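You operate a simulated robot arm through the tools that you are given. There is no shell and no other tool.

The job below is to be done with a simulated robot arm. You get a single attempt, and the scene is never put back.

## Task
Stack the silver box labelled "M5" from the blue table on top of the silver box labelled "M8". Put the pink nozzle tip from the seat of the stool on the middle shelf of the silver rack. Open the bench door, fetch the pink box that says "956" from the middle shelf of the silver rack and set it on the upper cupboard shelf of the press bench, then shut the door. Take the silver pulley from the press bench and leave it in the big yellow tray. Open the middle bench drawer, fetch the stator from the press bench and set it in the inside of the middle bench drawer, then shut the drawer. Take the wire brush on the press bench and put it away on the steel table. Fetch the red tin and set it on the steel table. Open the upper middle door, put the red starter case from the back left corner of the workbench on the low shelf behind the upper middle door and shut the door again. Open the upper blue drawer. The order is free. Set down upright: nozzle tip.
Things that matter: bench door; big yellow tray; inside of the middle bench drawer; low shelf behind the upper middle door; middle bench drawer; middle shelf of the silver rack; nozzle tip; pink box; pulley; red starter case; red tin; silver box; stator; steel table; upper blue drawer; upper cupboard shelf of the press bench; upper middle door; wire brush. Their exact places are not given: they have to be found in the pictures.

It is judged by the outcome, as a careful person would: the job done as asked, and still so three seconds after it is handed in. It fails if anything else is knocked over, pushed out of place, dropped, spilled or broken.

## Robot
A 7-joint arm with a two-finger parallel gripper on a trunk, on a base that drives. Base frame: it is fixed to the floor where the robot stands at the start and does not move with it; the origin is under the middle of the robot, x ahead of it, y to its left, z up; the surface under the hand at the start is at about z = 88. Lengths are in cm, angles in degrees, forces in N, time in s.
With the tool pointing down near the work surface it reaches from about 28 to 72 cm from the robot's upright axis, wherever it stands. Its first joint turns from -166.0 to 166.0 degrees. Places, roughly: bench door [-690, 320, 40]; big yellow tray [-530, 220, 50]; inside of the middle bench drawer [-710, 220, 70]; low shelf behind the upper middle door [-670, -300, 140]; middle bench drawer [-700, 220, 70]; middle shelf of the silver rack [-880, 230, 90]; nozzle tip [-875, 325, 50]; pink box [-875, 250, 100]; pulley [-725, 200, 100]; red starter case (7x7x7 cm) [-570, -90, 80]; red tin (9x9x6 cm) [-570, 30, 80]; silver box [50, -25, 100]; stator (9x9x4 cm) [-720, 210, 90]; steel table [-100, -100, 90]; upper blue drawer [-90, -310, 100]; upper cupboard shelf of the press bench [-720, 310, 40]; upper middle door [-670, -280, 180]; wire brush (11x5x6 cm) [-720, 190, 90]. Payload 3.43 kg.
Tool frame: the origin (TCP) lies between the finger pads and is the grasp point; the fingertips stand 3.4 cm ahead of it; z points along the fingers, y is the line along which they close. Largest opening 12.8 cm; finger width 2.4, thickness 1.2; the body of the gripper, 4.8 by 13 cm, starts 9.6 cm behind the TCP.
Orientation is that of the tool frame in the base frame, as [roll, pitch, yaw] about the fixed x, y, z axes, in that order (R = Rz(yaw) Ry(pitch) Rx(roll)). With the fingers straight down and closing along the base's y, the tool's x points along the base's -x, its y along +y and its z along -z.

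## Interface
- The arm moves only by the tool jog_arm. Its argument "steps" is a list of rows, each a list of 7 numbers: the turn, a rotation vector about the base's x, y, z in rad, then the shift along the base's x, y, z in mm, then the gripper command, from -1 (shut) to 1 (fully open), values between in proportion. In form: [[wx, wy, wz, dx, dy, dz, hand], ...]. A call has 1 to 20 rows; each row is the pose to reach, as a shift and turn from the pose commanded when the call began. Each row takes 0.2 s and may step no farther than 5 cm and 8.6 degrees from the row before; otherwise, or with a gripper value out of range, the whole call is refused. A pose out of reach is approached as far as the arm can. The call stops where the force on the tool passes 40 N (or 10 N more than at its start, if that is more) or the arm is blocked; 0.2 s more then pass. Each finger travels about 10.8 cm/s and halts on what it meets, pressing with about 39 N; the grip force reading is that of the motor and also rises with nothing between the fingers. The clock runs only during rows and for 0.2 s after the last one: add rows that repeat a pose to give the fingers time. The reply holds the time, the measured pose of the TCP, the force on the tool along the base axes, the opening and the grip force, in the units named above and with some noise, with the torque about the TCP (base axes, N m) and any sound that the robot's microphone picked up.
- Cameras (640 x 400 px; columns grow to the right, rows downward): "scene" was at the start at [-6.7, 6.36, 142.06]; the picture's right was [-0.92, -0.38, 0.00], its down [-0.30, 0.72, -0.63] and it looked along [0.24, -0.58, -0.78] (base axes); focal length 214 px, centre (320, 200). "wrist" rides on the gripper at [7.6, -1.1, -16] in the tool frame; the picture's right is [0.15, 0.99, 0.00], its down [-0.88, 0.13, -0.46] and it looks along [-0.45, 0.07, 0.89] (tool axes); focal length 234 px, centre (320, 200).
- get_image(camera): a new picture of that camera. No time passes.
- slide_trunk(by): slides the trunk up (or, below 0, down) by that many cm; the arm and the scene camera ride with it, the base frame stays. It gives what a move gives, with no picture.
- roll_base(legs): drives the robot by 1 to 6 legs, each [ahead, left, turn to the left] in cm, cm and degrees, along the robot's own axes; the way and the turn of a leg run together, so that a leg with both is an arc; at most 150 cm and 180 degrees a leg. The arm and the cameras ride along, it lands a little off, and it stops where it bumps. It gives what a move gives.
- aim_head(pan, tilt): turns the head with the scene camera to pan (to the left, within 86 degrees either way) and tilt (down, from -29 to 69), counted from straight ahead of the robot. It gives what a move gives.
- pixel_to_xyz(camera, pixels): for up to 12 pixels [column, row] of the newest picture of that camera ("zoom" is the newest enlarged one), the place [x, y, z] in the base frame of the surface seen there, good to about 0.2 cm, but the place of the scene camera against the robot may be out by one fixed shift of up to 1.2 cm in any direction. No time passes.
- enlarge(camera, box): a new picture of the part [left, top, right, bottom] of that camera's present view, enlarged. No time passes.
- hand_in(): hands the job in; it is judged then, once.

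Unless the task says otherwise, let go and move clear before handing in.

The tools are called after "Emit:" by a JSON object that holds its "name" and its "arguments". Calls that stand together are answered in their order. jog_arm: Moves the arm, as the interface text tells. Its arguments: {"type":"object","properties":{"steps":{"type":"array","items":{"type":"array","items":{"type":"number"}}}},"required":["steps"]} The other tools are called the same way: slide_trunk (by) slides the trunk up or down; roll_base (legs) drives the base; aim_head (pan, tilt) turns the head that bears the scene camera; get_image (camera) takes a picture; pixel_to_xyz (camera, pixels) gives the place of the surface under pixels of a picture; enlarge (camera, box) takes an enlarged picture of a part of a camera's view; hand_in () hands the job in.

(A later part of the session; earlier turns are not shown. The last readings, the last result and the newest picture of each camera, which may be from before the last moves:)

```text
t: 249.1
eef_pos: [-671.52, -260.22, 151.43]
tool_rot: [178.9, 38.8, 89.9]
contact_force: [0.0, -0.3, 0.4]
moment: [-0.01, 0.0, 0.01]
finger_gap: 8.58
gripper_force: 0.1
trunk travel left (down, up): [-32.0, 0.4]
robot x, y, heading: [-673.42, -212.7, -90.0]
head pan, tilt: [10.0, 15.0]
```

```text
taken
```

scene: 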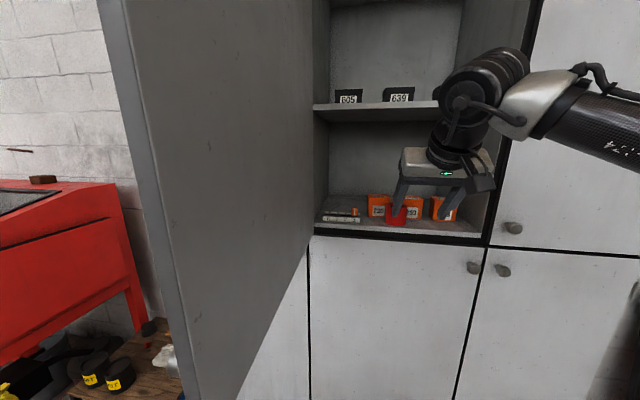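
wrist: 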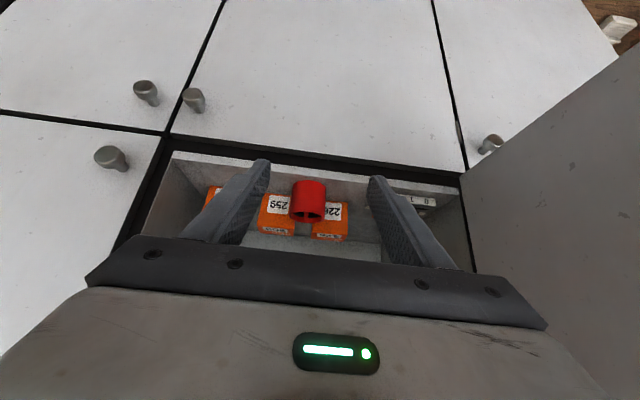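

The red case stands upright on the low shelf. To shut the door I'll back out, go round its free edge to the outer side, and push it shut with the closed hand. First I'll back up.

Emit:
{"name": "roll_base", "arguments": {"legs": [[-46, 0, 0]]}}

Emit:
{"name": "jog_arm", "arguments": {"steps": [[0, 0, 0, 0, 0, 0, -0.5], [0, 0, 0, 0, 0, 0, -1], [0, 0, 0, 0, 0, 0, -1]]}}

Emit:
{"name": "get_image", "arguments": {"camera": "scene"}}

```text
t: 251.9
eef_pos: [-671.4, -214.27, 151.51]
tool_rot: [178.9, 38.9, 89.8]
contact_force: [-0.5, -0.5, 0.5]
moment: [0.02, 0.0, 0.02]
finger_gap: 8.59
gripper_force: 0.0
trunk travel left (down, up): [-32.0, 0.4]
robot x, y, heading: [-673.51, -166.8, -90.2]
head pan, tilt: [10.0, 15.0]
```

```text
t: 252.7
eef_pos: [-671.41, -214.22, 151.43]
tool_rot: [178.8, 38.8, 89.8]
contact_force: [-0.5, -0.3, 0.1]
moment: [0.03, -0.01, -0.02]
finger_gap: 0.0
gripper_force: 32.8
trunk travel left (down, up): [-32.0, 0.4]
robot x, y, heading: [-673.59, -167.58, -90.2]
head pan, tilt: [10.0, 15.0]
```

```text
taken
```

scene: 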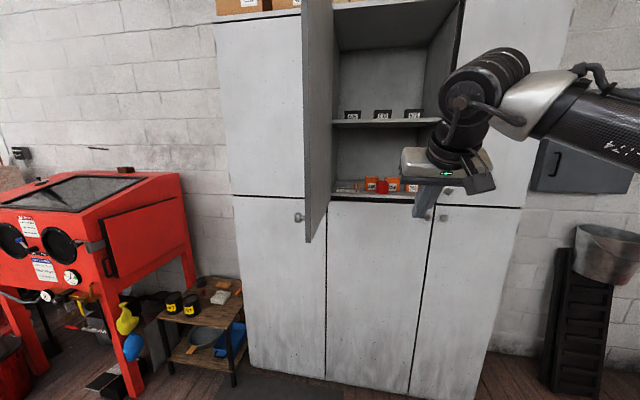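

Next I'll strafe left past the door's free edge, with 8 cm clearance, to its outer side.

Emit:
{"name": "roll_base", "arguments": {"legs": [[0, 50, 0]]}}

Emit:
{"name": "roll_base", "arguments": {"legs": [[22, 0, 0]]}}

Emit:
{"name": "get_image", "arguments": {"camera": "wrist"}}

Emit:
{"name": "get_image", "arguments": {"camera": "scene"}}

```text
t: 258.0
eef_pos: [-621.71, -214.43, 151.57]
tool_rot: [178.8, 38.9, 89.8]
contact_force: [0.0, 0.7, -0.6]
moment: [-0.02, -0.01, 0.01]
finger_gap: 0.0
gripper_force: 33.6
trunk travel left (down, up): [-32.0, 0.4]
robot x, y, heading: [-623.88, -167.09, -90.4]
head pan, tilt: [10.0, 15.0]
```

```text
t: 259.6
eef_pos: [-621.84, -236.4, 151.37]
tool_rot: [178.9, 38.9, 89.5]
contact_force: [-0.2, 0.5, 0.4]
moment: [0.02, 0.01, 0.0]
finger_gap: 0.01
gripper_force: 33.1
trunk travel left (down, up): [-32.0, 0.4]
robot x, y, heading: [-623.44, -188.69, -90.4]
head pan, tilt: [10.0, 15.0]
```

```text
taken
```

wrist: 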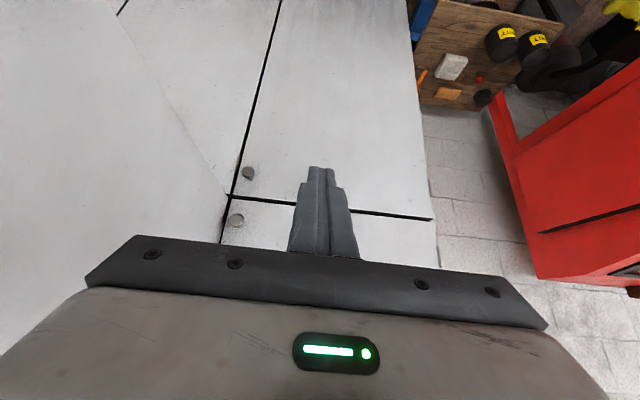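

```text
taken
```

scene: 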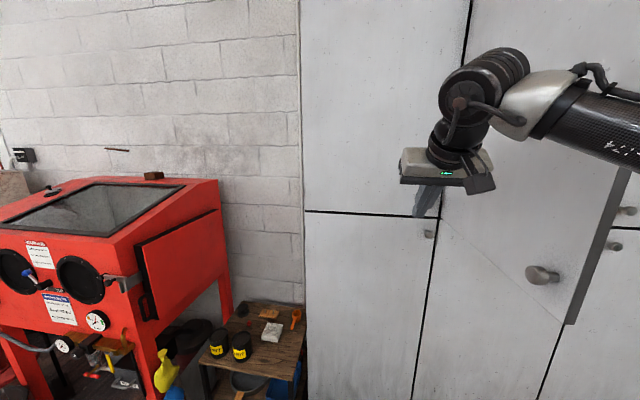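

The hand is on the outer side of the door. I'll push slowly in -x with the arm and watch the force.

Emit:
{"name": "jog_arm", "arguments": {"steps": [[0, 0, 0, -30, 0, 0, -1], [0, 0, 0, -60, 0, 0, -1], [0, 0, 0, -90, 0, 0, -1], [0, 0, 0, -115, 0, 0, -1], [0, 0, 0, -135, 0, 0, -1], [0, 0, 0, -152, 0, 0, -1], [0, 0, 0, -168, 0, 0, -1], [0, 0, 0, -184, 0, 0, -1], [0, 0, 0, -200, 0, 0, -1], [0, 0, 0, -216, 0, 0, -1], [0, 0, 0, -234, 0, 0, -1], [0, 0, 0, -252, 0, 0, -1], [0, 0, 0, -270, 0, 0, -1], [0, 0, 0, -288, -3, 0, -1], [0, 0, 0, -306, -6, 0, -1], [0, 0, 0, -324, -10, 0, -1], [0, 0, 0, -342, -15, 0, -1], [0, 0, 0, -360, -20, 0, -1], [0, 0, 0, -360, -20, 0, -1]]}}

Emit:
{"name": "get_image", "arguments": {"camera": "scene"}}

```text
t: 263.6
eef_pos: [-653.48, -237.05, 151.37]
tool_rot: [178.8, 38.9, 89.5]
contact_force: [0.5, -0.1, -0.5]
moment: [0.03, -0.01, 0.0]
finger_gap: 0.01
gripper_force: 33.0
out of reach, approached as far as the arm can: row 16, 17, 18, 19
trunk travel left (down, up): [-32.0, 0.4]
robot x, y, heading: [-623.5, -188.44, -90.2]
head pan, tilt: [10.0, 15.0]
```

```text
taken
```

scene: 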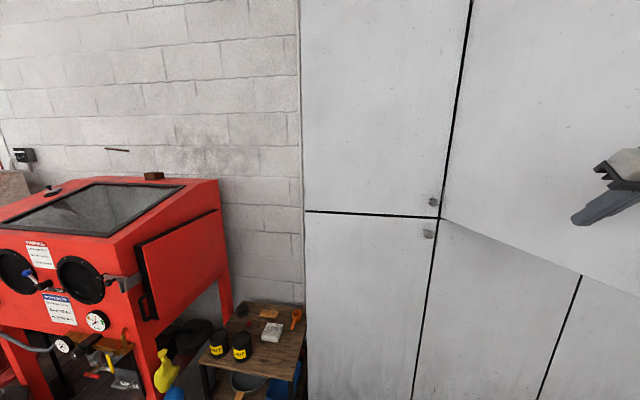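

The door has swung partly and the arm is near its reach limit sideways. I'll check the door angle before using the base.

Emit:
{"name": "pixel_to_xyz", "arguments": {"camera": "scene", "pixels": [[470, 150], [540, 150], [600, 100], [630, 60], [620, 260], [438, 225]]}}

```text
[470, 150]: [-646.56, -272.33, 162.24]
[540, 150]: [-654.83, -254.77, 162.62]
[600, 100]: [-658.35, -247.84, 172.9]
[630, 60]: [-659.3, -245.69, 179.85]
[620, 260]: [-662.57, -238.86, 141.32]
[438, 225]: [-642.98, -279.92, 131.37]
```

The door is at about 64°. I'll drive the base diagonally so the hand follows the door's arc.

Emit:
{"name": "roll_base", "arguments": {"legs": [[15, -25, 0]]}}

Emit:
{"name": "get_image", "arguments": {"camera": "scene"}}

Emit:
{"name": "get_image", "arguments": {"camera": "wrist"}}

```text
t: 266.6
eef_pos: [-678.29, -252.01, 151.44]
tool_rot: [178.9, 38.9, 89.6]
contact_force: [0.8, 0.4, 0.1]
moment: [0.01, -0.05, 0.01]
finger_gap: 0.0
gripper_force: 33.2
trunk travel left (down, up): [-32.0, 0.4]
robot x, y, heading: [-648.12, -203.63, -90.1]
head pan, tilt: [10.0, 15.0]
```

```text
taken
```

scene: 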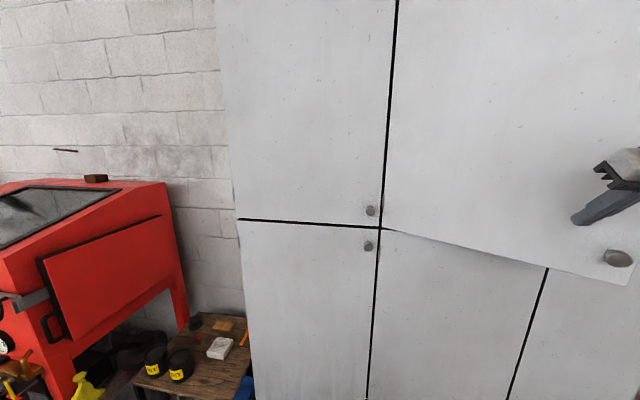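

```text
taken
```

wrist: 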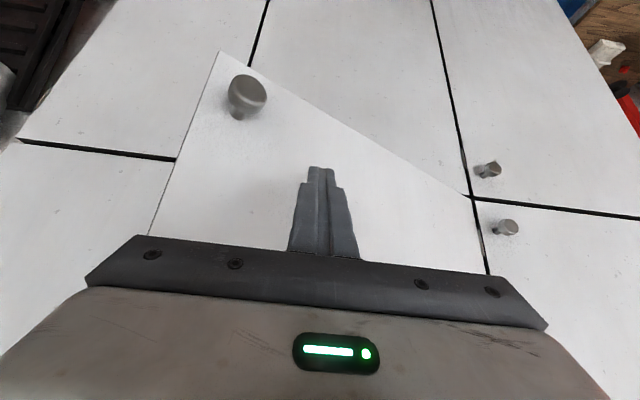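

The door is at roughly 30°. I'll drive forward 17 cm to bring it nearly shut, then finish with the arm.

Emit:
{"name": "roll_base", "arguments": {"legs": [[17, -5, 0]]}}

Emit:
{"name": "get_image", "arguments": {"camera": "wrist"}}

```text
t: 268.1
eef_pos: [-683.4, -269.05, 151.32]
tool_rot: [178.8, 38.9, 89.7]
contact_force: [-1.1, -1.3, -0.6]
moment: [0.03, 0.0, -0.04]
finger_gap: 0.01
gripper_force: 33.2
trunk travel left (down, up): [-32.0, 0.4]
robot x, y, heading: [-653.52, -220.56, -90.2]
head pan, tilt: [10.0, 15.0]
```

```text
taken
```

wrist: 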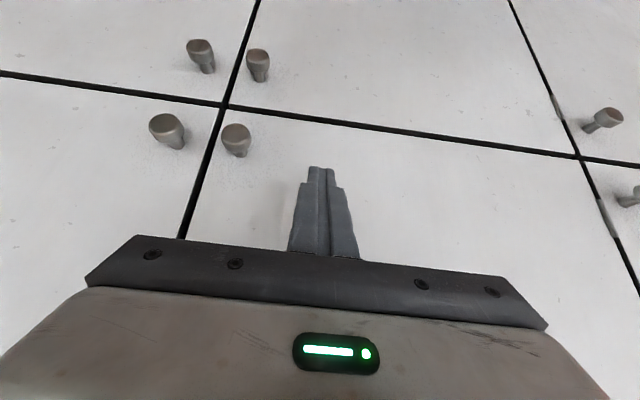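

The door appears shut. I'll check that it's flush by measuring either side of the seam.

Emit:
{"name": "pixel_to_xyz", "arguments": {"camera": "wrist", "pixels": [[205, 190], [180, 190], [215, 160], [190, 165], [300, 150], [400, 180], [90, 170], [240, 175]]}}

```text
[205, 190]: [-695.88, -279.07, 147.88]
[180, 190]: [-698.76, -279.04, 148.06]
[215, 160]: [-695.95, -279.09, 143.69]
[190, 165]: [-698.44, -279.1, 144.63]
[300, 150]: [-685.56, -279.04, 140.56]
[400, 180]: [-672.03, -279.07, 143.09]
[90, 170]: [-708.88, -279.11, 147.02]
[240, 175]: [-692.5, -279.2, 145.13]
```

The door is shut flush: y=-279.1 on both sides of the seam. I'll back off, turn the hand down again, lower the trunk and head for the press bench.

Emit:
{"name": "roll_base", "arguments": {"legs": [[-45, 0, 0]]}}

Emit:
{"name": "jog_arm", "arguments": {"steps": [[0.12, 0, 0, 20, 0, -10, -1], [0.24, 0, 0, 45, 0, -20, -1], [0.36, 0, 0, 75, 0, -35, -1], [0.48, 0, 0, 110, 10, -50, -1], [0.6, 0, 0, 150, 20, -65, -1], [0.68, 0, 0, 190, 30, -85, -1], [0.68, 0, 0, 230, 40, -100, -1], [0.68, 0, 0, 260, 50, -110, -1], [0.68, 0, 0, 280, 60, -110, -1], [0.68, 0, 0, 280, 70, -110, -1]]}}

Emit:
{"name": "slide_trunk", "arguments": {"by": -14}}

```text
t: 270.9
eef_pos: [-683.13, -224.34, 151.5]
tool_rot: [178.8, 39.0, 89.8]
contact_force: [0.1, 0.9, 0.0]
moment: [-0.04, 0.02, -0.01]
finger_gap: 0.0
gripper_force: 33.1
trunk travel left (down, up): [-32.0, 0.4]
robot x, y, heading: [-653.59, -176.13, -90.0]
head pan, tilt: [10.0, 15.0]
```

```text
t: 273.1
eef_pos: [-655.08, -217.34, 140.38]
tool_rot: [179.0, 0.0, 89.7]
contact_force: [-0.2, 1.1, 0.1]
moment: [0.01, -0.02, -0.03]
finger_gap: 0.01
gripper_force: 33.0
trunk travel left (down, up): [-32.0, 0.4]
robot x, y, heading: [-653.19, -176.43, -90.0]
head pan, tilt: [10.0, 15.0]
```

```text
t: 274.7
eef_pos: [-655.11, -217.29, 126.4]
tool_rot: [179.0, 0.0, 89.7]
contact_force: [0.7, 0.7, 0.7]
moment: [0.02, -0.01, -0.01]
finger_gap: 0.0
gripper_force: 33.0
trunk travel left (down, up): [-18.0, 14.4]
robot x, y, heading: [-653.4, -176.32, -90.1]
head pan, tilt: [10.0, 15.0]
```

Next I'll turn around to face +y and drive along behind the workbench.

Emit:
{"name": "roll_base", "arguments": {"legs": [[0, 0, 90], [0, 0, 90], [120, 0, 0]]}}

Emit:
{"name": "aim_head", "arguments": {"pan": 0, "tilt": 20}}

Emit:
{"name": "get_image", "arguments": {"camera": "scene"}}

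Emit:
{"name": "aim_head", "arguments": {"pan": 50, "tilt": 20}}

Emit:
{"name": "get_image", "arguments": {"camera": "scene"}}

```text
t: 288.7
eef_pos: [-650.05, -13.88, 126.46]
tool_rot: [179.0, 0.1, -90.7]
contact_force: [-0.5, -1.0, -0.8]
moment: [0.01, -0.01, 0.0]
finger_gap: 0.0
gripper_force: 32.7
trunk travel left (down, up): [-18.0, 14.4]
robot x, y, heading: [-651.97, -55.32, 89.3]
head pan, tilt: [10.0, 15.0]
```

```text
t: 289.4
eef_pos: [-650.0, -14.02, 126.4]
tool_rot: [179.0, 0.0, -90.7]
contact_force: [-0.1, 0.9, -0.2]
moment: [0.01, -0.02, 0.01]
finger_gap: 0.01
gripper_force: 33.0
trunk travel left (down, up): [-18.0, 14.4]
robot x, y, heading: [-651.88, -55.12, 89.4]
head pan, tilt: [0.0, 20.0]
```

```text
taken
```

scene: 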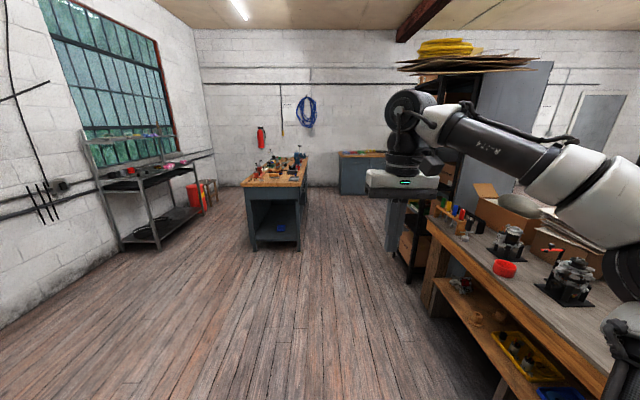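

```text
t: 290.6
eef_pos: [-650.15, -13.95, 126.39]
tool_rot: [179.1, -0.1, -90.7]
contact_force: [0.2, -0.5, -0.1]
moment: [0.04, -0.01, -0.01]
finger_gap: 0.0
gripper_force: 33.1
trunk travel left (down, up): [-18.0, 14.4]
robot x, y, heading: [-652.26, -55.37, 89.5]
head pan, tilt: [50.0, 20.0]
```

```text
taken
```

scene: 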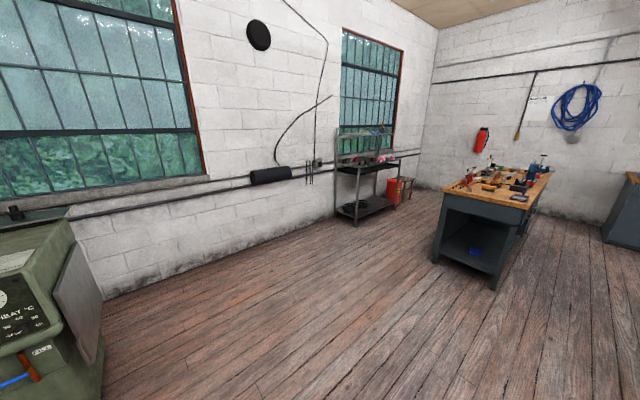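

Good overview: the press bench is at (275,190), the silver rack at (150,190), and the stool by the wall. The workbench is on the right, with a red tin at (505,268). I'll look straight ahead again and zoom.

Emit:
{"name": "aim_head", "arguments": {"pan": 10, "tilt": 20}}

Emit:
{"name": "enlarge", "arguments": {"camera": "scene", "box": [100, 110, 400, 290]}}

Emit:
{"name": "pixel_to_xyz", "arguments": {"camera": "zoom", "pixels": [[450, 160], [320, 160], [400, 150], [430, 230], [110, 150], [230, 170], [100, 240], [380, 280]]}}

```text
t: 291.6
eef_pos: [-650.26, -13.96, 126.36]
tool_rot: [179.0, 0.0, -90.7]
contact_force: [-0.4, -0.2, -0.5]
moment: [0.0, 0.01, 0.01]
finger_gap: 0.02
gripper_force: 32.9
trunk travel left (down, up): [-18.0, 14.4]
robot x, y, heading: [-651.99, -55.21, 89.5]
head pan, tilt: [10.0, 20.0]
```

```text
2.13 times, centred on (250, 200) of scene
```

zoom: 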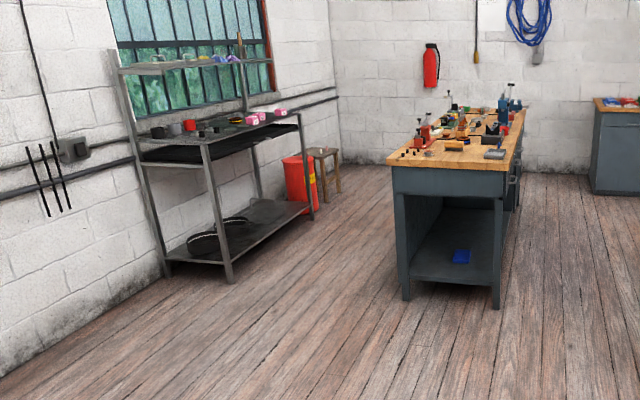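

```text
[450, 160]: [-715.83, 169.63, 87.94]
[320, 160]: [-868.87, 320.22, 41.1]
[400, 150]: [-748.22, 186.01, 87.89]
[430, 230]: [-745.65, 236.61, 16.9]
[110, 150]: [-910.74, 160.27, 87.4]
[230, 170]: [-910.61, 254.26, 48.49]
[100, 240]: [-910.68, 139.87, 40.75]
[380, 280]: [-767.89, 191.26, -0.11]
```

I'll measure the rack legs, the red bucket and the stool so I can plan the corridor between the rack and the press bench.

Emit:
{"name": "pixel_to_xyz", "arguments": {"camera": "zoom", "pixels": [[230, 278], [210, 180], [312, 205], [300, 190], [338, 185], [330, 152], [500, 300], [405, 292], [520, 130], [265, 115], [282, 112], [190, 125]]}}

Emit:
{"name": "enlarge", "arguments": {"camera": "scene", "box": [160, 140, 260, 220]}}

```text
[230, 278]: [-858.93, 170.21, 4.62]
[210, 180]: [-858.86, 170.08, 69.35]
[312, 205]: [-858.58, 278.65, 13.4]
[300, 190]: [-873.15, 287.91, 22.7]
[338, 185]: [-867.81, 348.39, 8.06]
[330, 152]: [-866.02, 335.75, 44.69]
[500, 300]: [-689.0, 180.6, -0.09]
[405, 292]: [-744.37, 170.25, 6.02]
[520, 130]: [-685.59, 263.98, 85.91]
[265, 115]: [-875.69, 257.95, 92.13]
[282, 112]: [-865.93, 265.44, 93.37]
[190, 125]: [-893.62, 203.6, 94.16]
```

```text
5.00 times, centred on (210, 180) of scene
```

zoom: 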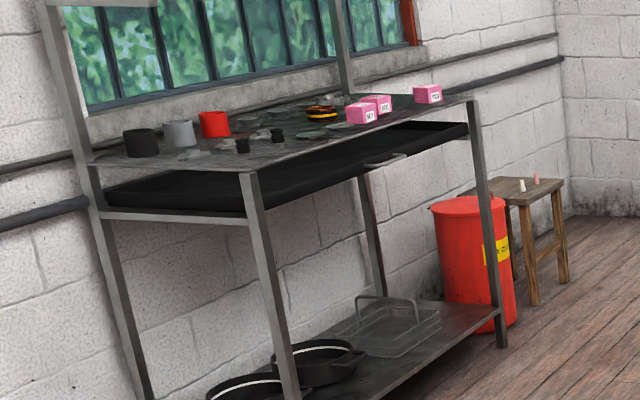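

The rack front is at x=-858.7, spanning y 170..279. The stool holds a white and a pink tip. I'll drive into the corridor at x≈-803.

Emit:
{"name": "roll_base", "arguments": {"legs": [[140, 0, 0.6], [0, 150, 0]]}}

```text
t: 312.8
eef_pos: [-800.54, 124.67, 126.4]
tool_rot: [179.0, 0.1, -89.6]
contact_force: [-0.4, -0.2, -0.1]
moment: [0.02, -0.01, -0.03]
finger_gap: 0.01
gripper_force: 32.8
trunk travel left (down, up): [-18.0, 14.4]
robot x, y, heading: [-801.92, 83.29, 90.1]
head pan, tilt: [10.0, 20.0]
```

I'm in line with the corridor. I'll drive ahead between the bench and the rack, in two legs.

Emit:
{"name": "roll_base", "arguments": {"legs": [[100, 0, 0], [100, 0, 0]]}}

Emit:
{"name": "aim_head", "arguments": {"pan": 55, "tilt": 40}}

Emit:
{"name": "get_image", "arguments": {"camera": "scene"}}

```text
t: 322.8
eef_pos: [-803.13, 325.35, 126.41]
tool_rot: [179.0, 0.0, -89.6]
contact_force: [0.4, 0.1, -0.1]
moment: [0.0, 0.01, 0.0]
finger_gap: 0.01
gripper_force: 33.5
trunk travel left (down, up): [-18.0, 14.4]
robot x, y, heading: [-804.19, 283.93, 90.8]
head pan, tilt: [10.0, 20.0]
```

```text
t: 323.9
eef_pos: [-803.13, 325.46, 126.32]
tool_rot: [179.0, -0.1, -89.4]
contact_force: [0.1, 0.2, -0.3]
moment: [0.0, 0.0, 0.0]
finger_gap: 0.0
gripper_force: 32.5
trunk travel left (down, up): [-18.0, 14.4]
robot x, y, heading: [-804.42, 283.95, 90.5]
head pan, tilt: [55.0, 40.0]
```

```text
taken
```

scene: 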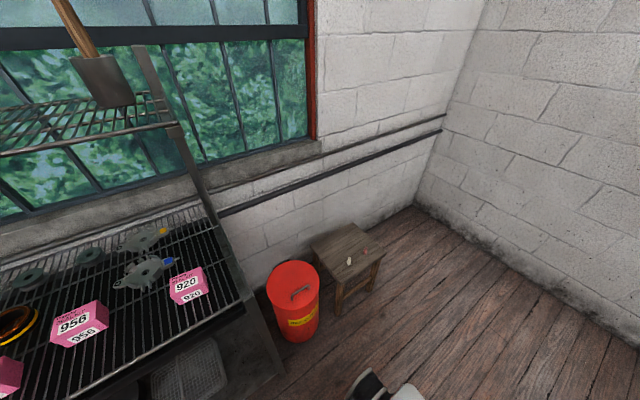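

Pink box 956 is at (80,322) on the rack, and the stool at (345,250) has two small tips. I'll zoom in on both.

Emit:
{"name": "enlarge", "arguments": {"camera": "scene", "box": [305, 215, 395, 305]}}

Emit:
{"name": "pixel_to_xyz", "arguments": {"camera": "zoom", "pixels": [[320, 155], [305, 210], [310, 180], [413, 163], [400, 150], [300, 140], [170, 150], [470, 190], [290, 260]]}}

Emit:
{"name": "enlarge", "arguments": {"camera": "scene", "box": [0, 200, 260, 390]}}

```text
4.44 times, centred on (350, 260) of scene
```

zoom: 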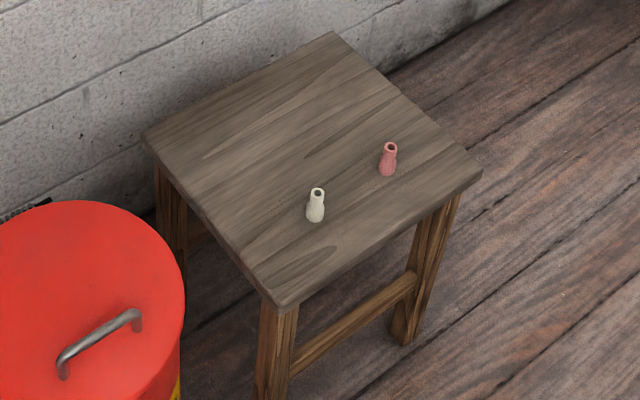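

```text
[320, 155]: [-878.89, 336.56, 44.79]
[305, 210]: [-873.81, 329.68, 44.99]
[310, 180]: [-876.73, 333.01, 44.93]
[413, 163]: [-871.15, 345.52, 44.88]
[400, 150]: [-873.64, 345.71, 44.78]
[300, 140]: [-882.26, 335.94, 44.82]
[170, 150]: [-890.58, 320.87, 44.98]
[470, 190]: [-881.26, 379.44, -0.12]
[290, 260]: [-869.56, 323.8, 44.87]
```

```text
2.11 times, centred on (130, 295) of scene
```

zoom: 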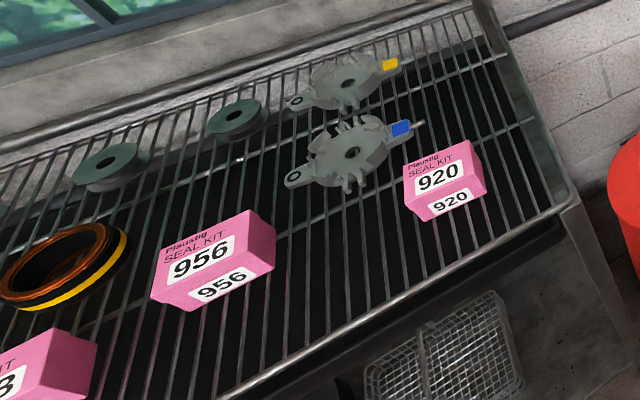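

The middle shelf is a wire grid, so standing the tip upright needs care. I'll measure the tip and the grid spacing.

Emit:
{"name": "pixel_to_xyz", "arguments": {"camera": "zoom", "pixels": [[205, 250], [235, 285], [185, 305], [270, 265], [445, 180], [410, 190], [300, 320], [320, 310], [343, 300], [362, 290], [380, 280], [330, 240]]}}

Emit:
{"name": "enlarge", "arguments": {"camera": "scene", "box": [340, 230, 390, 275]}}

Emit:
{"name": "pixel_to_xyz", "arguments": {"camera": "zoom", "pixels": [[335, 130], [330, 170], [335, 105], [100, 260], [95, 230], [320, 150]]}}

```text
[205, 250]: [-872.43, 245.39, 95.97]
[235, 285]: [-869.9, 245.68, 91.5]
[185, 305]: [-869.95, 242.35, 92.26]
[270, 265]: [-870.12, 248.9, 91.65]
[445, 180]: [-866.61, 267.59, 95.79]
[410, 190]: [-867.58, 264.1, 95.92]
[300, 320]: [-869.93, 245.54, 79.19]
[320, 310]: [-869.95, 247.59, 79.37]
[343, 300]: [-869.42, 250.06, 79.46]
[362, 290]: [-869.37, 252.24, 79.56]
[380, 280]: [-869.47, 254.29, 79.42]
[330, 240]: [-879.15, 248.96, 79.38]
```

```text
8.89 times, centred on (365, 252) of scene
```

zoom: 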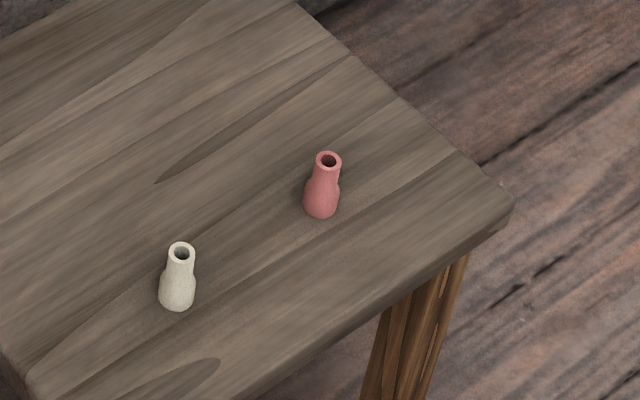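

```text
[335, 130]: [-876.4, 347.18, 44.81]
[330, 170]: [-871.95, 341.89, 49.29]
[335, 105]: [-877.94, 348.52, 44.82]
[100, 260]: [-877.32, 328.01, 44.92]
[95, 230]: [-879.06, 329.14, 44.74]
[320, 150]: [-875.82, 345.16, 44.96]
```

The pink tip stands at about (-872,342), z 45 to 50. I'll move to about (-815,322) and turn to face it.

Emit:
{"name": "roll_base", "arguments": {"legs": [[38, 10, 0], [0, 0, 70]]}}

Emit:
{"name": "slide_trunk", "arguments": {"by": -16}}

Emit:
{"name": "get_image", "arguments": {"camera": "wrist"}}

```text
t: 329.5
eef_pos: [-853.45, 336.75, 126.4]
tool_rot: [179.0, 0.0, -19.2]
contact_force: [-0.3, 0.2, -0.2]
moment: [0.03, -0.04, 0.01]
finger_gap: 0.0
gripper_force: 32.5
trunk travel left (down, up): [-18.0, 14.4]
robot x, y, heading: [-814.9, 321.92, 160.7]
head pan, tilt: [55.0, 40.0]
```

```text
t: 331.3
eef_pos: [-853.33, 336.73, 110.43]
tool_rot: [179.0, -0.1, -19.2]
contact_force: [0.1, -0.4, -0.2]
moment: [-0.02, -0.02, 0.01]
finger_gap: 0.0
gripper_force: 32.9
trunk travel left (down, up): [-2.0, 30.4]
robot x, y, heading: [-814.77, 321.66, 161.1]
head pan, tilt: [55.0, 40.0]
```

```text
taken
```

wrist: 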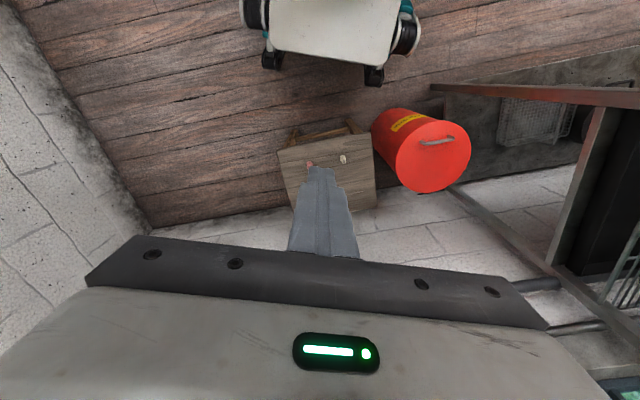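

The pink tip is at (309,164). I'll bring the hand above it with the fingers partly open.

Emit:
{"name": "jog_arm", "arguments": {"steps": [[0, 0, 0, -23, 7, -35, -0.3], [0, 0, 0, -46, 13, -70, -0.3], [0, 0, 0, -70, 20, -105, -0.3], [0, 0, 0, -94, 27, -140, -0.3], [0, 0, 0, -117, 33, -175, -0.3], [0, 0, 0, -140, 40, -210, -0.3], [0, 0, 0, -164, 47, -245, -0.3], [0, 0, 0, -187, 53, -280, -0.3], [0, 0, 0, -187, 53, -300, -0.3], [0, 0, 0, -187, 53, -300, -0.3]]}}

Emit:
{"name": "get_image", "arguments": {"camera": "wrist"}}

```text
t: 333.5
eef_pos: [-871.98, 342.03, 80.4]
tool_rot: [179.0, 0.1, -19.1]
contact_force: [1.2, -0.7, 0.6]
moment: [-0.01, 0.04, -0.01]
finger_gap: 4.43
gripper_force: 0.1
trunk travel left (down, up): [-2.0, 30.4]
robot x, y, heading: [-814.93, 322.07, 160.9]
head pan, tilt: [55.0, 40.0]
```

```text
taken
```

wrist: 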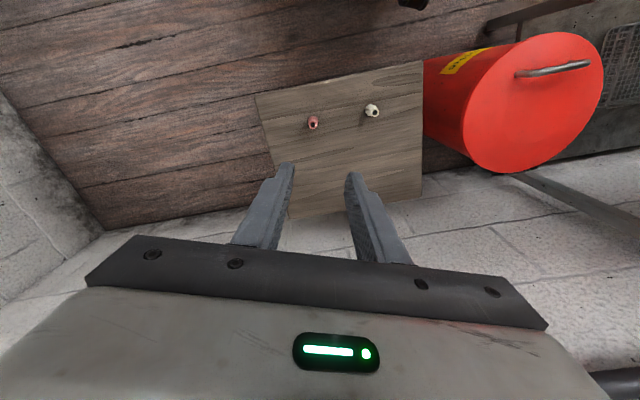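

Emit:
{"name": "enlarge", "arguments": {"camera": "wrist", "box": [280, 90, 400, 165]}}

Emit:
{"name": "pixel_to_xyz", "arguments": {"camera": "wrist", "pixels": [[312, 124], [314, 119], [312, 129], [373, 111], [308, 123], [318, 123], [330, 140]]}}

```text
5.33 times, centred on (340, 128) of wrist
```

zoom: 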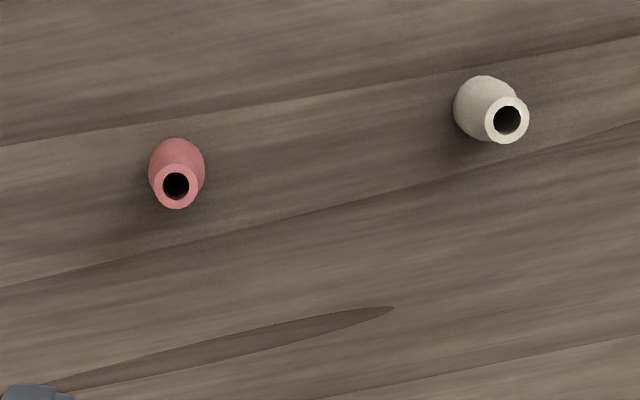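

```text
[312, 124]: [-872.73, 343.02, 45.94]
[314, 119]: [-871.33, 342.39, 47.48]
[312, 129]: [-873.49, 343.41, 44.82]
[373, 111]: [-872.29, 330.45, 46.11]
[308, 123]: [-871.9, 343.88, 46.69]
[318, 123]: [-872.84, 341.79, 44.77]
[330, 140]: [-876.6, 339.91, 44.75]
```

Emit:
{"name": "pixel_to_xyz", "arguments": {"camera": "zoom", "pixels": [[160, 187], [192, 187], [176, 170], [176, 204], [178, 145], [152, 165], [203, 165], [162, 148], [195, 148]]}}

```text
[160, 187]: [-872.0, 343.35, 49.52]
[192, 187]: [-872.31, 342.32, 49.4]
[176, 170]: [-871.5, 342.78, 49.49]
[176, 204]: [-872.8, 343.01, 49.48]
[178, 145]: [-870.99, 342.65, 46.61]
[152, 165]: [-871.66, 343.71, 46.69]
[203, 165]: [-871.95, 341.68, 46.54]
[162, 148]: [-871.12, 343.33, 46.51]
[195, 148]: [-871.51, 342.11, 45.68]
```

The pink tip's axis is at (-872.1,342.85). It stands z 44.85 to 49.5 and its bulb is about 2.1 cm wide. I'll go down over it and close gently.

Emit:
{"name": "jog_arm", "arguments": {"steps": [[0, 0, 0, -1, 8, -40, -0.3], [0, 0, 0, -1, 8, -85, -0.3], [0, 0, 0, -1, 8, -130, -0.3], [0, 0, 0, -1, 8, -175, -0.3], [0, 0, 0, -1, 8, -220, -0.3], [0, 0, 0, -1, 8, -260, -0.3], [0, 0, 0, -1, 8, -290, -0.3], [0, 0, 0, -1, 8, -306, -0.3], [0, 0, 0, -1, 8, -314, -0.3], [0, 0, 0, -1, 8, -314, -0.3]]}}

Emit:
{"name": "get_image", "arguments": {"camera": "wrist"}}

```text
t: 335.7
eef_pos: [-872.06, 342.68, 49.15]
tool_rot: [178.9, 0.0, -19.1]
contact_force: [0.2, -0.1, -0.2]
moment: [0.03, -0.02, -0.05]
finger_gap: 4.48
gripper_force: 0.0
trunk travel left (down, up): [-2.0, 30.4]
robot x, y, heading: [-814.99, 321.62, 161.1]
head pan, tilt: [55.0, 40.0]
```

```text
taken
```

wrist: 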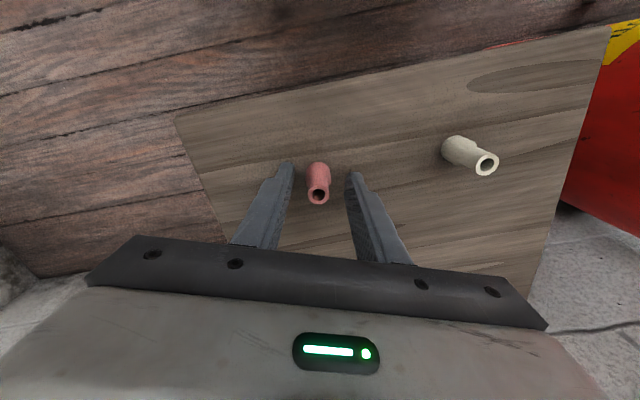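

The tip is centred between the fingers. I'll close and lift slightly.

Emit:
{"name": "jog_arm", "arguments": {"steps": [[0, 0, 0, 0, 0, 0, -0.5], [0, 0, 0, 0, 0, 0, -0.7], [0, 0, 0, 0, 0, 0, -1], [0, 0, 0, 0, 0, 0, -1], [0, 0, 0, 0, 0, 5, -1], [0, 0, 0, 0, 0, 12, -1], [0, 0, 0, 0, 0, 22, -1], [0, 0, 0, 0, 0, 34, -1], [0, 0, 0, 0, 0, 34, -1]]}}

Emit:
{"name": "get_image", "arguments": {"camera": "wrist"}}

```text
t: 337.7
eef_pos: [-872.16, 342.78, 52.38]
tool_rot: [179.0, -0.1, -19.2]
contact_force: [-0.4, -0.7, -0.6]
moment: [0.03, -0.02, 0.02]
finger_gap: 1.9
gripper_force: 39.1
trunk travel left (down, up): [-2.0, 30.4]
robot x, y, heading: [-814.96, 321.82, 160.9]
head pan, tilt: [55.0, 40.0]
```

```text
taken
```

wrist: 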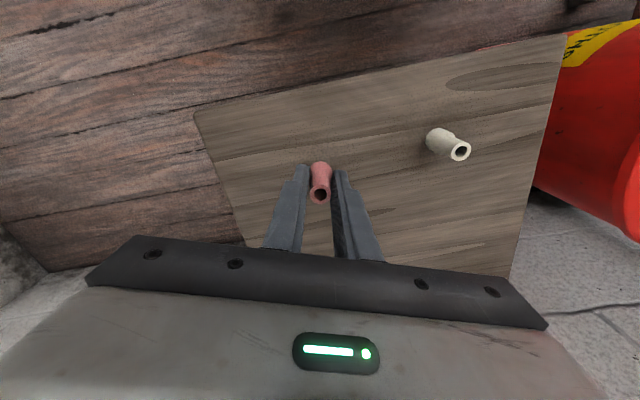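

The tip is held upright with a gap of 1.9 cm. I'll lift it straight up clear of the stool.

Emit:
{"name": "jog_arm", "arguments": {"steps": [[0, 0, 0, 0, 0, 20, -1], [0, 0, 0, 0, 0, 50, -1], [0, 0, 0, 0, 0, 85, -1], [0, 0, 0, 0, 0, 120, -1], [0, 0, 0, 0, 0, 155, -1], [0, 0, 0, 0, 0, 190, -1], [0, 0, 0, 0, 0, 225, -1], [0, 0, 0, 0, 0, 260, -1], [0, 0, 0, 0, 0, 295, -1], [0, 0, 0, 15, -5, 330, -1], [0, 0, 0, 35, -12, 365, -1], [0, 0, 0, 60, -20, 400, -1], [0, 0, 0, 85, -28, 430, -1], [0, 0, 0, 110, -36, 455, -1], [0, 0, 0, 130, -45, 475, -1], [0, 0, 0, 130, -45, 475, -1]]}}

Emit:
{"name": "slide_trunk", "arguments": {"by": 16}}

```text
t: 341.1
eef_pos: [-859.19, 338.25, 99.92]
tool_rot: [179.0, 0.0, -19.2]
contact_force: [0.4, 0.0, -0.8]
moment: [0.0, 0.01, -0.03]
finger_gap: 1.91
gripper_force: 38.8
trunk travel left (down, up): [-2.0, 30.4]
robot x, y, heading: [-814.72, 322.14, 161.1]
head pan, tilt: [55.0, 40.0]
```

```text
t: 343.0
eef_pos: [-859.15, 338.19, 115.82]
tool_rot: [179.0, 0.0, -19.2]
contact_force: [-0.2, 0.5, -0.2]
moment: [0.02, 0.01, -0.01]
finger_gap: 1.9
gripper_force: 39.5
trunk travel left (down, up): [-18.0, 14.4]
robot x, y, heading: [-814.51, 322.35, 161.1]
head pan, tilt: [55.0, 40.0]
```

Now I'll turn to face the rack and strafe along it to y≈252.

Emit:
{"name": "roll_base", "arguments": {"legs": [[0, 0, 19], [-7, 0, 0], [0, 68, 0]]}}

Emit:
{"name": "get_image", "arguments": {"camera": "wrist"}}

Emit:
{"name": "aim_head", "arguments": {"pan": 30, "tilt": 35}}

Emit:
{"name": "get_image", "arguments": {"camera": "scene"}}

```text
t: 351.7
eef_pos: [-855.21, 254.25, 115.82]
tool_rot: [179.0, 0.0, 0.0]
contact_force: [0.1, 0.3, 0.0]
moment: [0.04, -0.02, -0.02]
finger_gap: 1.89
gripper_force: 39.2
trunk travel left (down, up): [-18.0, 14.4]
robot x, y, heading: [-807.68, 253.35, -179.8]
head pan, tilt: [55.0, 40.0]
```

```text
taken
```

wrist: 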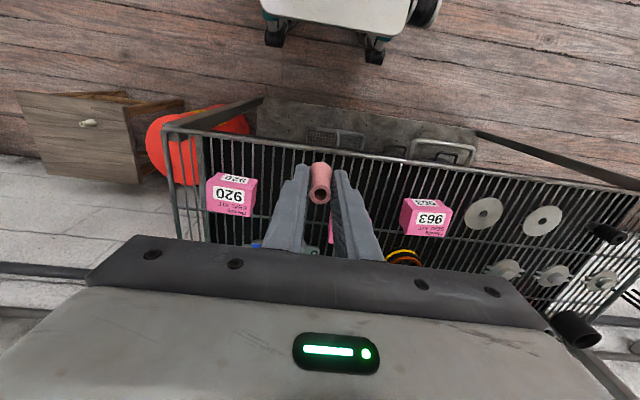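

```text
t: 352.6
eef_pos: [-855.21, 254.26, 116.03]
tool_rot: [179.0, 0.1, -0.1]
contact_force: [0.1, 0.5, -0.5]
moment: [0.0, 0.0, 0.03]
finger_gap: 1.91
gripper_force: 39.0
trunk travel left (down, up): [-18.0, 14.4]
robot x, y, heading: [-807.96, 252.82, -180.1]
head pan, tilt: [30.0, 35.0]
```

```text
taken
```

scene: 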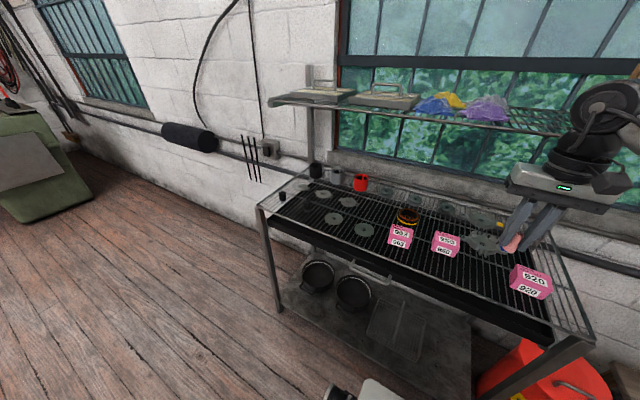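

I can see the wires. I'll zoom on the area under the hand to find the wire positions between boxes 920 and 956.

Emit:
{"name": "enlarge", "arguments": {"camera": "wrist", "box": [180, 110, 320, 230]}}

```text
3.33 times, centred on (250, 170) of wrist
```

zoom: 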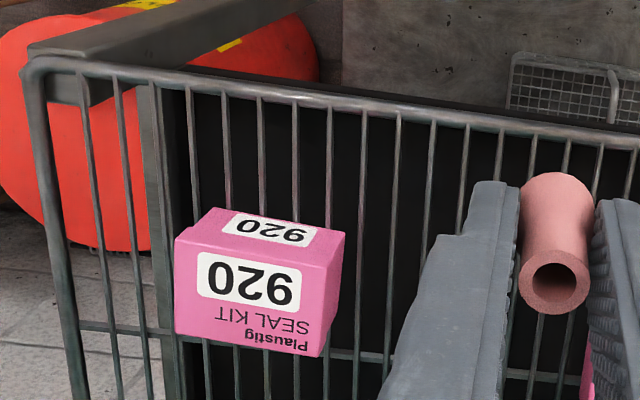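

I'll query the wires themselves, along a row near the front bar.

Emit:
{"name": "pixel_to_xyz", "arguments": {"camera": "zoom", "pixels": [[226, 130], [261, 130], [296, 130], [329, 130], [363, 140], [397, 140], [430, 150], [464, 150], [300, 95], [400, 112], [348, 200], [395, 200]]}}

Emit:
{"name": "pixel_to_xyz", "arguments": {"camera": "zoom", "pixels": [[360, 180], [394, 180], [428, 180], [460, 190], [355, 260], [390, 260], [424, 260], [370, 355], [343, 360], [375, 330], [345, 235], [320, 350]]}}

```text
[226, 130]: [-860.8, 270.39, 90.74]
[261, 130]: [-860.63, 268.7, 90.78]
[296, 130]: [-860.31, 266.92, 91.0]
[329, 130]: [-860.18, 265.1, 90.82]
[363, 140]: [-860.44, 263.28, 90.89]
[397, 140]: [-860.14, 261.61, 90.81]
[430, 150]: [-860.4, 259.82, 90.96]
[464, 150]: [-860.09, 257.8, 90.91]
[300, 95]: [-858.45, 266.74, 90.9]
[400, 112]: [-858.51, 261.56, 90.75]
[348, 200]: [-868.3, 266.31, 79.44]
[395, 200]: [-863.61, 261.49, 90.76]
```

```text
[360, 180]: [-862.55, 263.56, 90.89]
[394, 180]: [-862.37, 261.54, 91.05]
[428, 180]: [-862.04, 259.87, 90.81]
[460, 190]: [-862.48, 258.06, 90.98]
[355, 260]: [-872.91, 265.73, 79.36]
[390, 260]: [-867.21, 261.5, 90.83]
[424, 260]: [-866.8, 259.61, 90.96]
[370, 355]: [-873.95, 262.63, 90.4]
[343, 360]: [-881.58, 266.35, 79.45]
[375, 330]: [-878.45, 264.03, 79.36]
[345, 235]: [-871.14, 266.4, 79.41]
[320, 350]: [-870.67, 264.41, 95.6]
```

The wires lie along x with 1.78 cm spacing and tops at z 90.9, and the front bar is at x=-858.5. I need the tip's base diameter to choose a stable spot, so I'll zoom on the held tip.

Emit:
{"name": "enlarge", "arguments": {"camera": "wrist", "box": [290, 145, 350, 220]}}

Emit:
{"name": "pixel_to_xyz", "arguments": {"camera": "zoom", "pixels": [[265, 100], [375, 100], [262, 160], [380, 160], [268, 230], [372, 230], [320, 80], [320, 120]]}}

```text
5.33 times, centred on (320, 182) of wrist
```

zoom: 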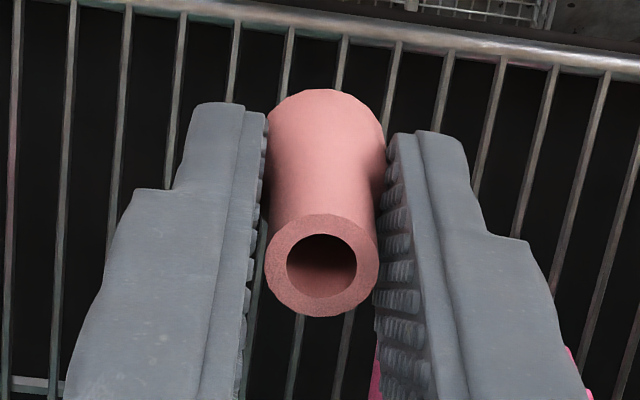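

```text
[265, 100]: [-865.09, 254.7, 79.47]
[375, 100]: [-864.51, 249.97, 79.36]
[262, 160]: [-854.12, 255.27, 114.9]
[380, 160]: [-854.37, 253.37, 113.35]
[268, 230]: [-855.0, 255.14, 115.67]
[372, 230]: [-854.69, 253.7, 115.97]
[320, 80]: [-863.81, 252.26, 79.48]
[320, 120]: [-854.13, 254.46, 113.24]
```

The base is about 1.8 cm across, almost exactly the wire spacing, so centring it between two wires would be marginal. Standing it on the front bar plus a wire is firmer if their tops are level, so I'll measure those heights carefully.

Emit:
{"name": "enlarge", "arguments": {"camera": "wrist", "box": [330, 130, 430, 200]}}

```text
5.71 times, centred on (380, 165) of wrist
```

zoom: 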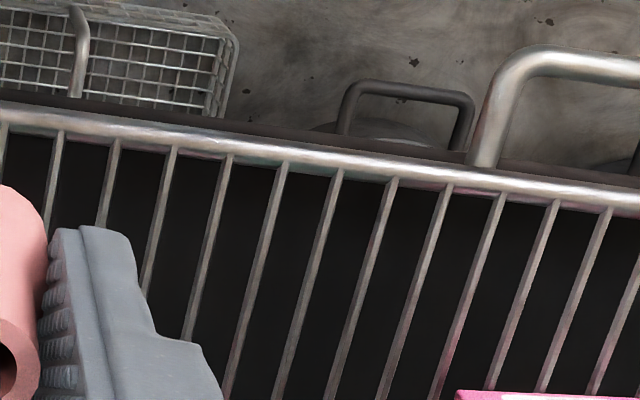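

Emit:
{"name": "pixel_to_xyz", "arguments": {"camera": "zoom", "pixels": [[100, 128], [150, 135], [200, 142], [250, 150], [300, 157], [350, 163], [400, 170], [450, 177], [500, 184], [550, 191], [600, 198], [310, 149]]}}

Emit:
{"name": "pixel_to_xyz", "arguments": {"camera": "zoom", "pixels": [[168, 180], [222, 190], [278, 195], [333, 200], [388, 208], [443, 212], [497, 218], [552, 225], [265, 245], [318, 255], [370, 270], [425, 275]]}}

```text
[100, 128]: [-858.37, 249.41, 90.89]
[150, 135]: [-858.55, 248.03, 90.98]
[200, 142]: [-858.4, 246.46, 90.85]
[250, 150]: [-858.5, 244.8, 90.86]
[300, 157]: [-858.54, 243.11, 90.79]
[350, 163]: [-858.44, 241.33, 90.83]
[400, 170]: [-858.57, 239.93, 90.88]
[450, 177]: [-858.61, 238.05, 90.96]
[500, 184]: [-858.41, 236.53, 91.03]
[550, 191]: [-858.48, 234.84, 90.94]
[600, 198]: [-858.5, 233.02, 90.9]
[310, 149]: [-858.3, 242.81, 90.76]
```

```text
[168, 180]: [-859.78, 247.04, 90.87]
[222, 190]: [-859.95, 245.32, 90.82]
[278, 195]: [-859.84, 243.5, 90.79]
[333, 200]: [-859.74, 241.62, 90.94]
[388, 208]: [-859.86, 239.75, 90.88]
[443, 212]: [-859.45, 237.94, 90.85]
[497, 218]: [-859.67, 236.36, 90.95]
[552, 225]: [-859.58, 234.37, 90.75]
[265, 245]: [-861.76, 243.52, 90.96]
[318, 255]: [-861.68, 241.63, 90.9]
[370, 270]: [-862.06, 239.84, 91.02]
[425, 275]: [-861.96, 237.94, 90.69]
```

The bar and the wires are level within 0.03 cm (90.90 against 90.87). Standing the tip at x≈-859.1 on a wire at y≈258.0 gives good three-way support. I'll measure the held tip's axis relative to the TCP.

Emit:
{"name": "enlarge", "arguments": {"camera": "wrist", "box": [290, 145, 350, 220]}}

Emit:
{"name": "pixel_to_xyz", "arguments": {"camera": "zoom", "pixels": [[322, 220], [322, 308], [272, 265], [373, 265], [280, 235], [362, 235], [280, 295], [362, 295], [325, 95], [300, 97], [350, 97]]}}

```text
5.33 times, centred on (320, 182) of wrist
```

zoom: 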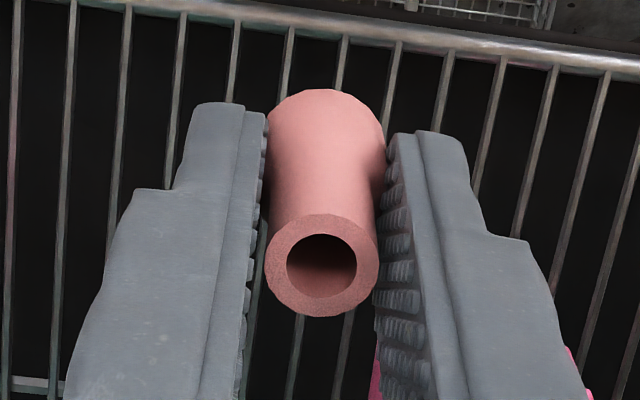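

```text
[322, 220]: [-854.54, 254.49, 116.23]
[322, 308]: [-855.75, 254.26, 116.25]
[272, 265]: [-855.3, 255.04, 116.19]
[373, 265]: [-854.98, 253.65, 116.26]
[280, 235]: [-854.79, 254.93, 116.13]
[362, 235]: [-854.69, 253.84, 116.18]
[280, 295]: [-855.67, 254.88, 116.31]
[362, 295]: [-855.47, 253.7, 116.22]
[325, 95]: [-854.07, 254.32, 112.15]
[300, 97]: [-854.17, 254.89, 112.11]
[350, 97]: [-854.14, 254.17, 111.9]
```

The tip is exactly upright: its rim is level at z 116.2 and its base is about 4.35 cm below the TCP. I'll move it over the chosen spot and come down to just above the wires.

Emit:
{"name": "jog_arm", "arguments": {"steps": [[0, 0, 0, -13, 12, 0, -1], [0, 0, 0, -27, 24, -15, -1], [0, 0, 0, -40, 36.5, -40, -1], [0, 0, 0, -40, 36.5, -75, -1], [0, 0, 0, -40, 36.5, -110, -1], [0, 0, 0, -40, 36.5, -140, -1], [0, 0, 0, -40, 36.5, -165, -1], [0, 0, 0, -40, 36.5, -182, -1], [0, 0, 0, -40, 36.5, -188, -1], [0, 0, 0, -40, 36.5, -188, -1]]}}

Emit:
{"name": "enlarge", "arguments": {"camera": "wrist", "box": [270, 110, 370, 220]}}

```text
t: 354.8
eef_pos: [-859.15, 257.91, 97.14]
tool_rot: [179.0, 0.1, -0.2]
contact_force: [0.1, 0.1, -0.5]
moment: [0.0, -0.01, 0.01]
finger_gap: 1.92
gripper_force: 39.2
trunk travel left (down, up): [-18.0, 14.4]
robot x, y, heading: [-807.85, 253.4, -180.3]
head pan, tilt: [30.0, 35.0]
```

```text
3.64 times, centred on (320, 165) of wrist
```

zoom: 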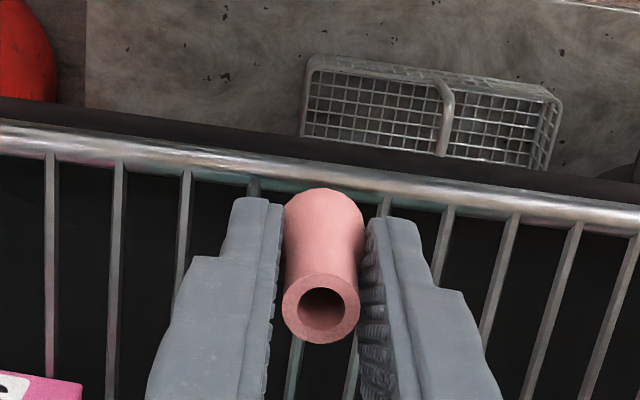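

I'll measure the wires on either side from this close view, to be sure the tip's axis is over a wire.

Emit:
{"name": "pixel_to_xyz", "arguments": {"camera": "zoom", "pixels": [[383, 207], [252, 187], [446, 215], [184, 185], [119, 180], [298, 365], [353, 370], [325, 176], [400, 185], [325, 190], [322, 345]]}}

Emit:
{"name": "pixel_to_xyz", "arguments": {"camera": "zoom", "pixels": [[322, 280], [322, 338], [287, 310], [356, 310], [300, 285], [345, 285], [325, 193], [305, 200], [345, 200]]}}

```text
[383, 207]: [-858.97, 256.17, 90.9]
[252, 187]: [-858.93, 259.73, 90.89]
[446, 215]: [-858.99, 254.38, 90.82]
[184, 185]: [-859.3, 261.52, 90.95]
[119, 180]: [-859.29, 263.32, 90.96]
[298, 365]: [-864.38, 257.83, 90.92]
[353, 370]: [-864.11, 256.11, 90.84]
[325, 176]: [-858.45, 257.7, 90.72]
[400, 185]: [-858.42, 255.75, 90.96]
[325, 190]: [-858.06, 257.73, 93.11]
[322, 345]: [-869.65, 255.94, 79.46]
```

```text
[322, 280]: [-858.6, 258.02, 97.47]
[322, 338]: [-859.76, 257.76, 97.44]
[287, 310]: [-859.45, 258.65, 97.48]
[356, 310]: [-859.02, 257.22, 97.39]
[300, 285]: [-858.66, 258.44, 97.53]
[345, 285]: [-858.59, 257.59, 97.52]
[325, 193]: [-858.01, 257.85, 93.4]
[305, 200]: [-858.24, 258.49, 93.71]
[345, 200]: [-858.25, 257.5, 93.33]
```

The wire under the tip is at y≈257.9 and the tip's axis is at (-859.1,257.94), which is what I want. I'll lower to near contact.

Emit:
{"name": "jog_arm", "arguments": {"steps": [[0, 0, 0, 0, 0, -6, -1], [0, 0, 0, 0, 0, -12, -1], [0, 0, 0, 0, 0, -16, -1], [0, 0, 0, 0, 0, -18, -1], [0, 0, 0, 0, 0, -18, -1]]}}

```text
t: 356.0
eef_pos: [-859.23, 257.81, 95.34]
tool_rot: [179.0, -0.2, -0.1]
contact_force: [-0.6, 0.2, -0.1]
moment: [0.02, -0.01, -0.01]
finger_gap: 1.92
gripper_force: 39.5
trunk travel left (down, up): [-18.0, 14.4]
robot x, y, heading: [-807.91, 253.03, -180.0]
head pan, tilt: [30.0, 35.0]
```

Emit:
{"name": "jog_arm", "arguments": {"steps": [[0, 0, 0, 0, 0, -0.7, -1], [0, 0, 0, 0, 0, -1.4, -1], [0, 0, 0, 0, 0, -1.4, -1]]}}

```text
t: 356.8
eef_pos: [-859.26, 257.82, 95.09]
tool_rot: [179.1, 0.1, -0.1]
contact_force: [-0.2, 0.7, -0.6]
moment: [-0.01, -0.01, 0.04]
finger_gap: 1.94
gripper_force: 39.1
trunk travel left (down, up): [-18.0, 14.4]
robot x, y, heading: [-808.06, 252.98, -180.2]
head pan, tilt: [30.0, 35.0]
```

Emit:
{"name": "jog_arm", "arguments": {"steps": [[0, 0, 0, 0, 0, -0.7, -1], [0, 0, 0, 0, 0, -1.4, -1], [0, 0, 0, 0, 0, -1.4, -1]]}}

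```text
t: 357.6
eef_pos: [-859.37, 257.83, 95.13]
tool_rot: [179.0, -0.1, -0.2]
contact_force: [-0.8, 1.2, 3.1]
moment: [0.1, -0.01, 0.0]
finger_gap: 1.9
gripper_force: 38.6
trunk travel left (down, up): [-18.0, 14.4]
robot x, y, heading: [-807.87, 253.43, -180.0]
head pan, tilt: [30.0, 35.0]
```

Contact reads +3 N at TCP z 95.1, as expected. I'll open slowly and check the tip before moving away.

Emit:
{"name": "jog_arm", "arguments": {"steps": [[0, 0, 0, 0, 0, 0.5, -0.68], [0, 0, 0, 0, 0, 0.5, -0.6], [0, 0, 0, 0, 0, 0.5, -0.5], [0, 0, 0, 0, 0, 0.5, -0.4], [0, 0, 0, 0, 0, 0.5, -0.3], [0, 0, 0, 0, 0, 0.5, -0.3]]}}

Emit:
{"name": "enlarge", "arguments": {"camera": "wrist", "box": [270, 110, 370, 220]}}

```text
t: 359.0
eef_pos: [-859.11, 257.92, 95.06]
tool_rot: [179.0, 0.0, -0.2]
contact_force: [0.4, -0.6, -0.7]
moment: [-0.02, 0.01, 0.01]
finger_gap: 4.5
gripper_force: 0.1
trunk travel left (down, up): [-18.0, 14.4]
robot x, y, heading: [-808.37, 252.98, -180.0]
head pan, tilt: [30.0, 35.0]
```

```text
3.64 times, centred on (320, 165) of wrist
```

zoom: 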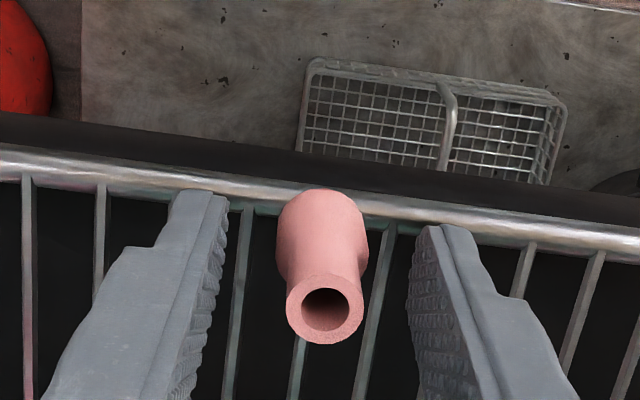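

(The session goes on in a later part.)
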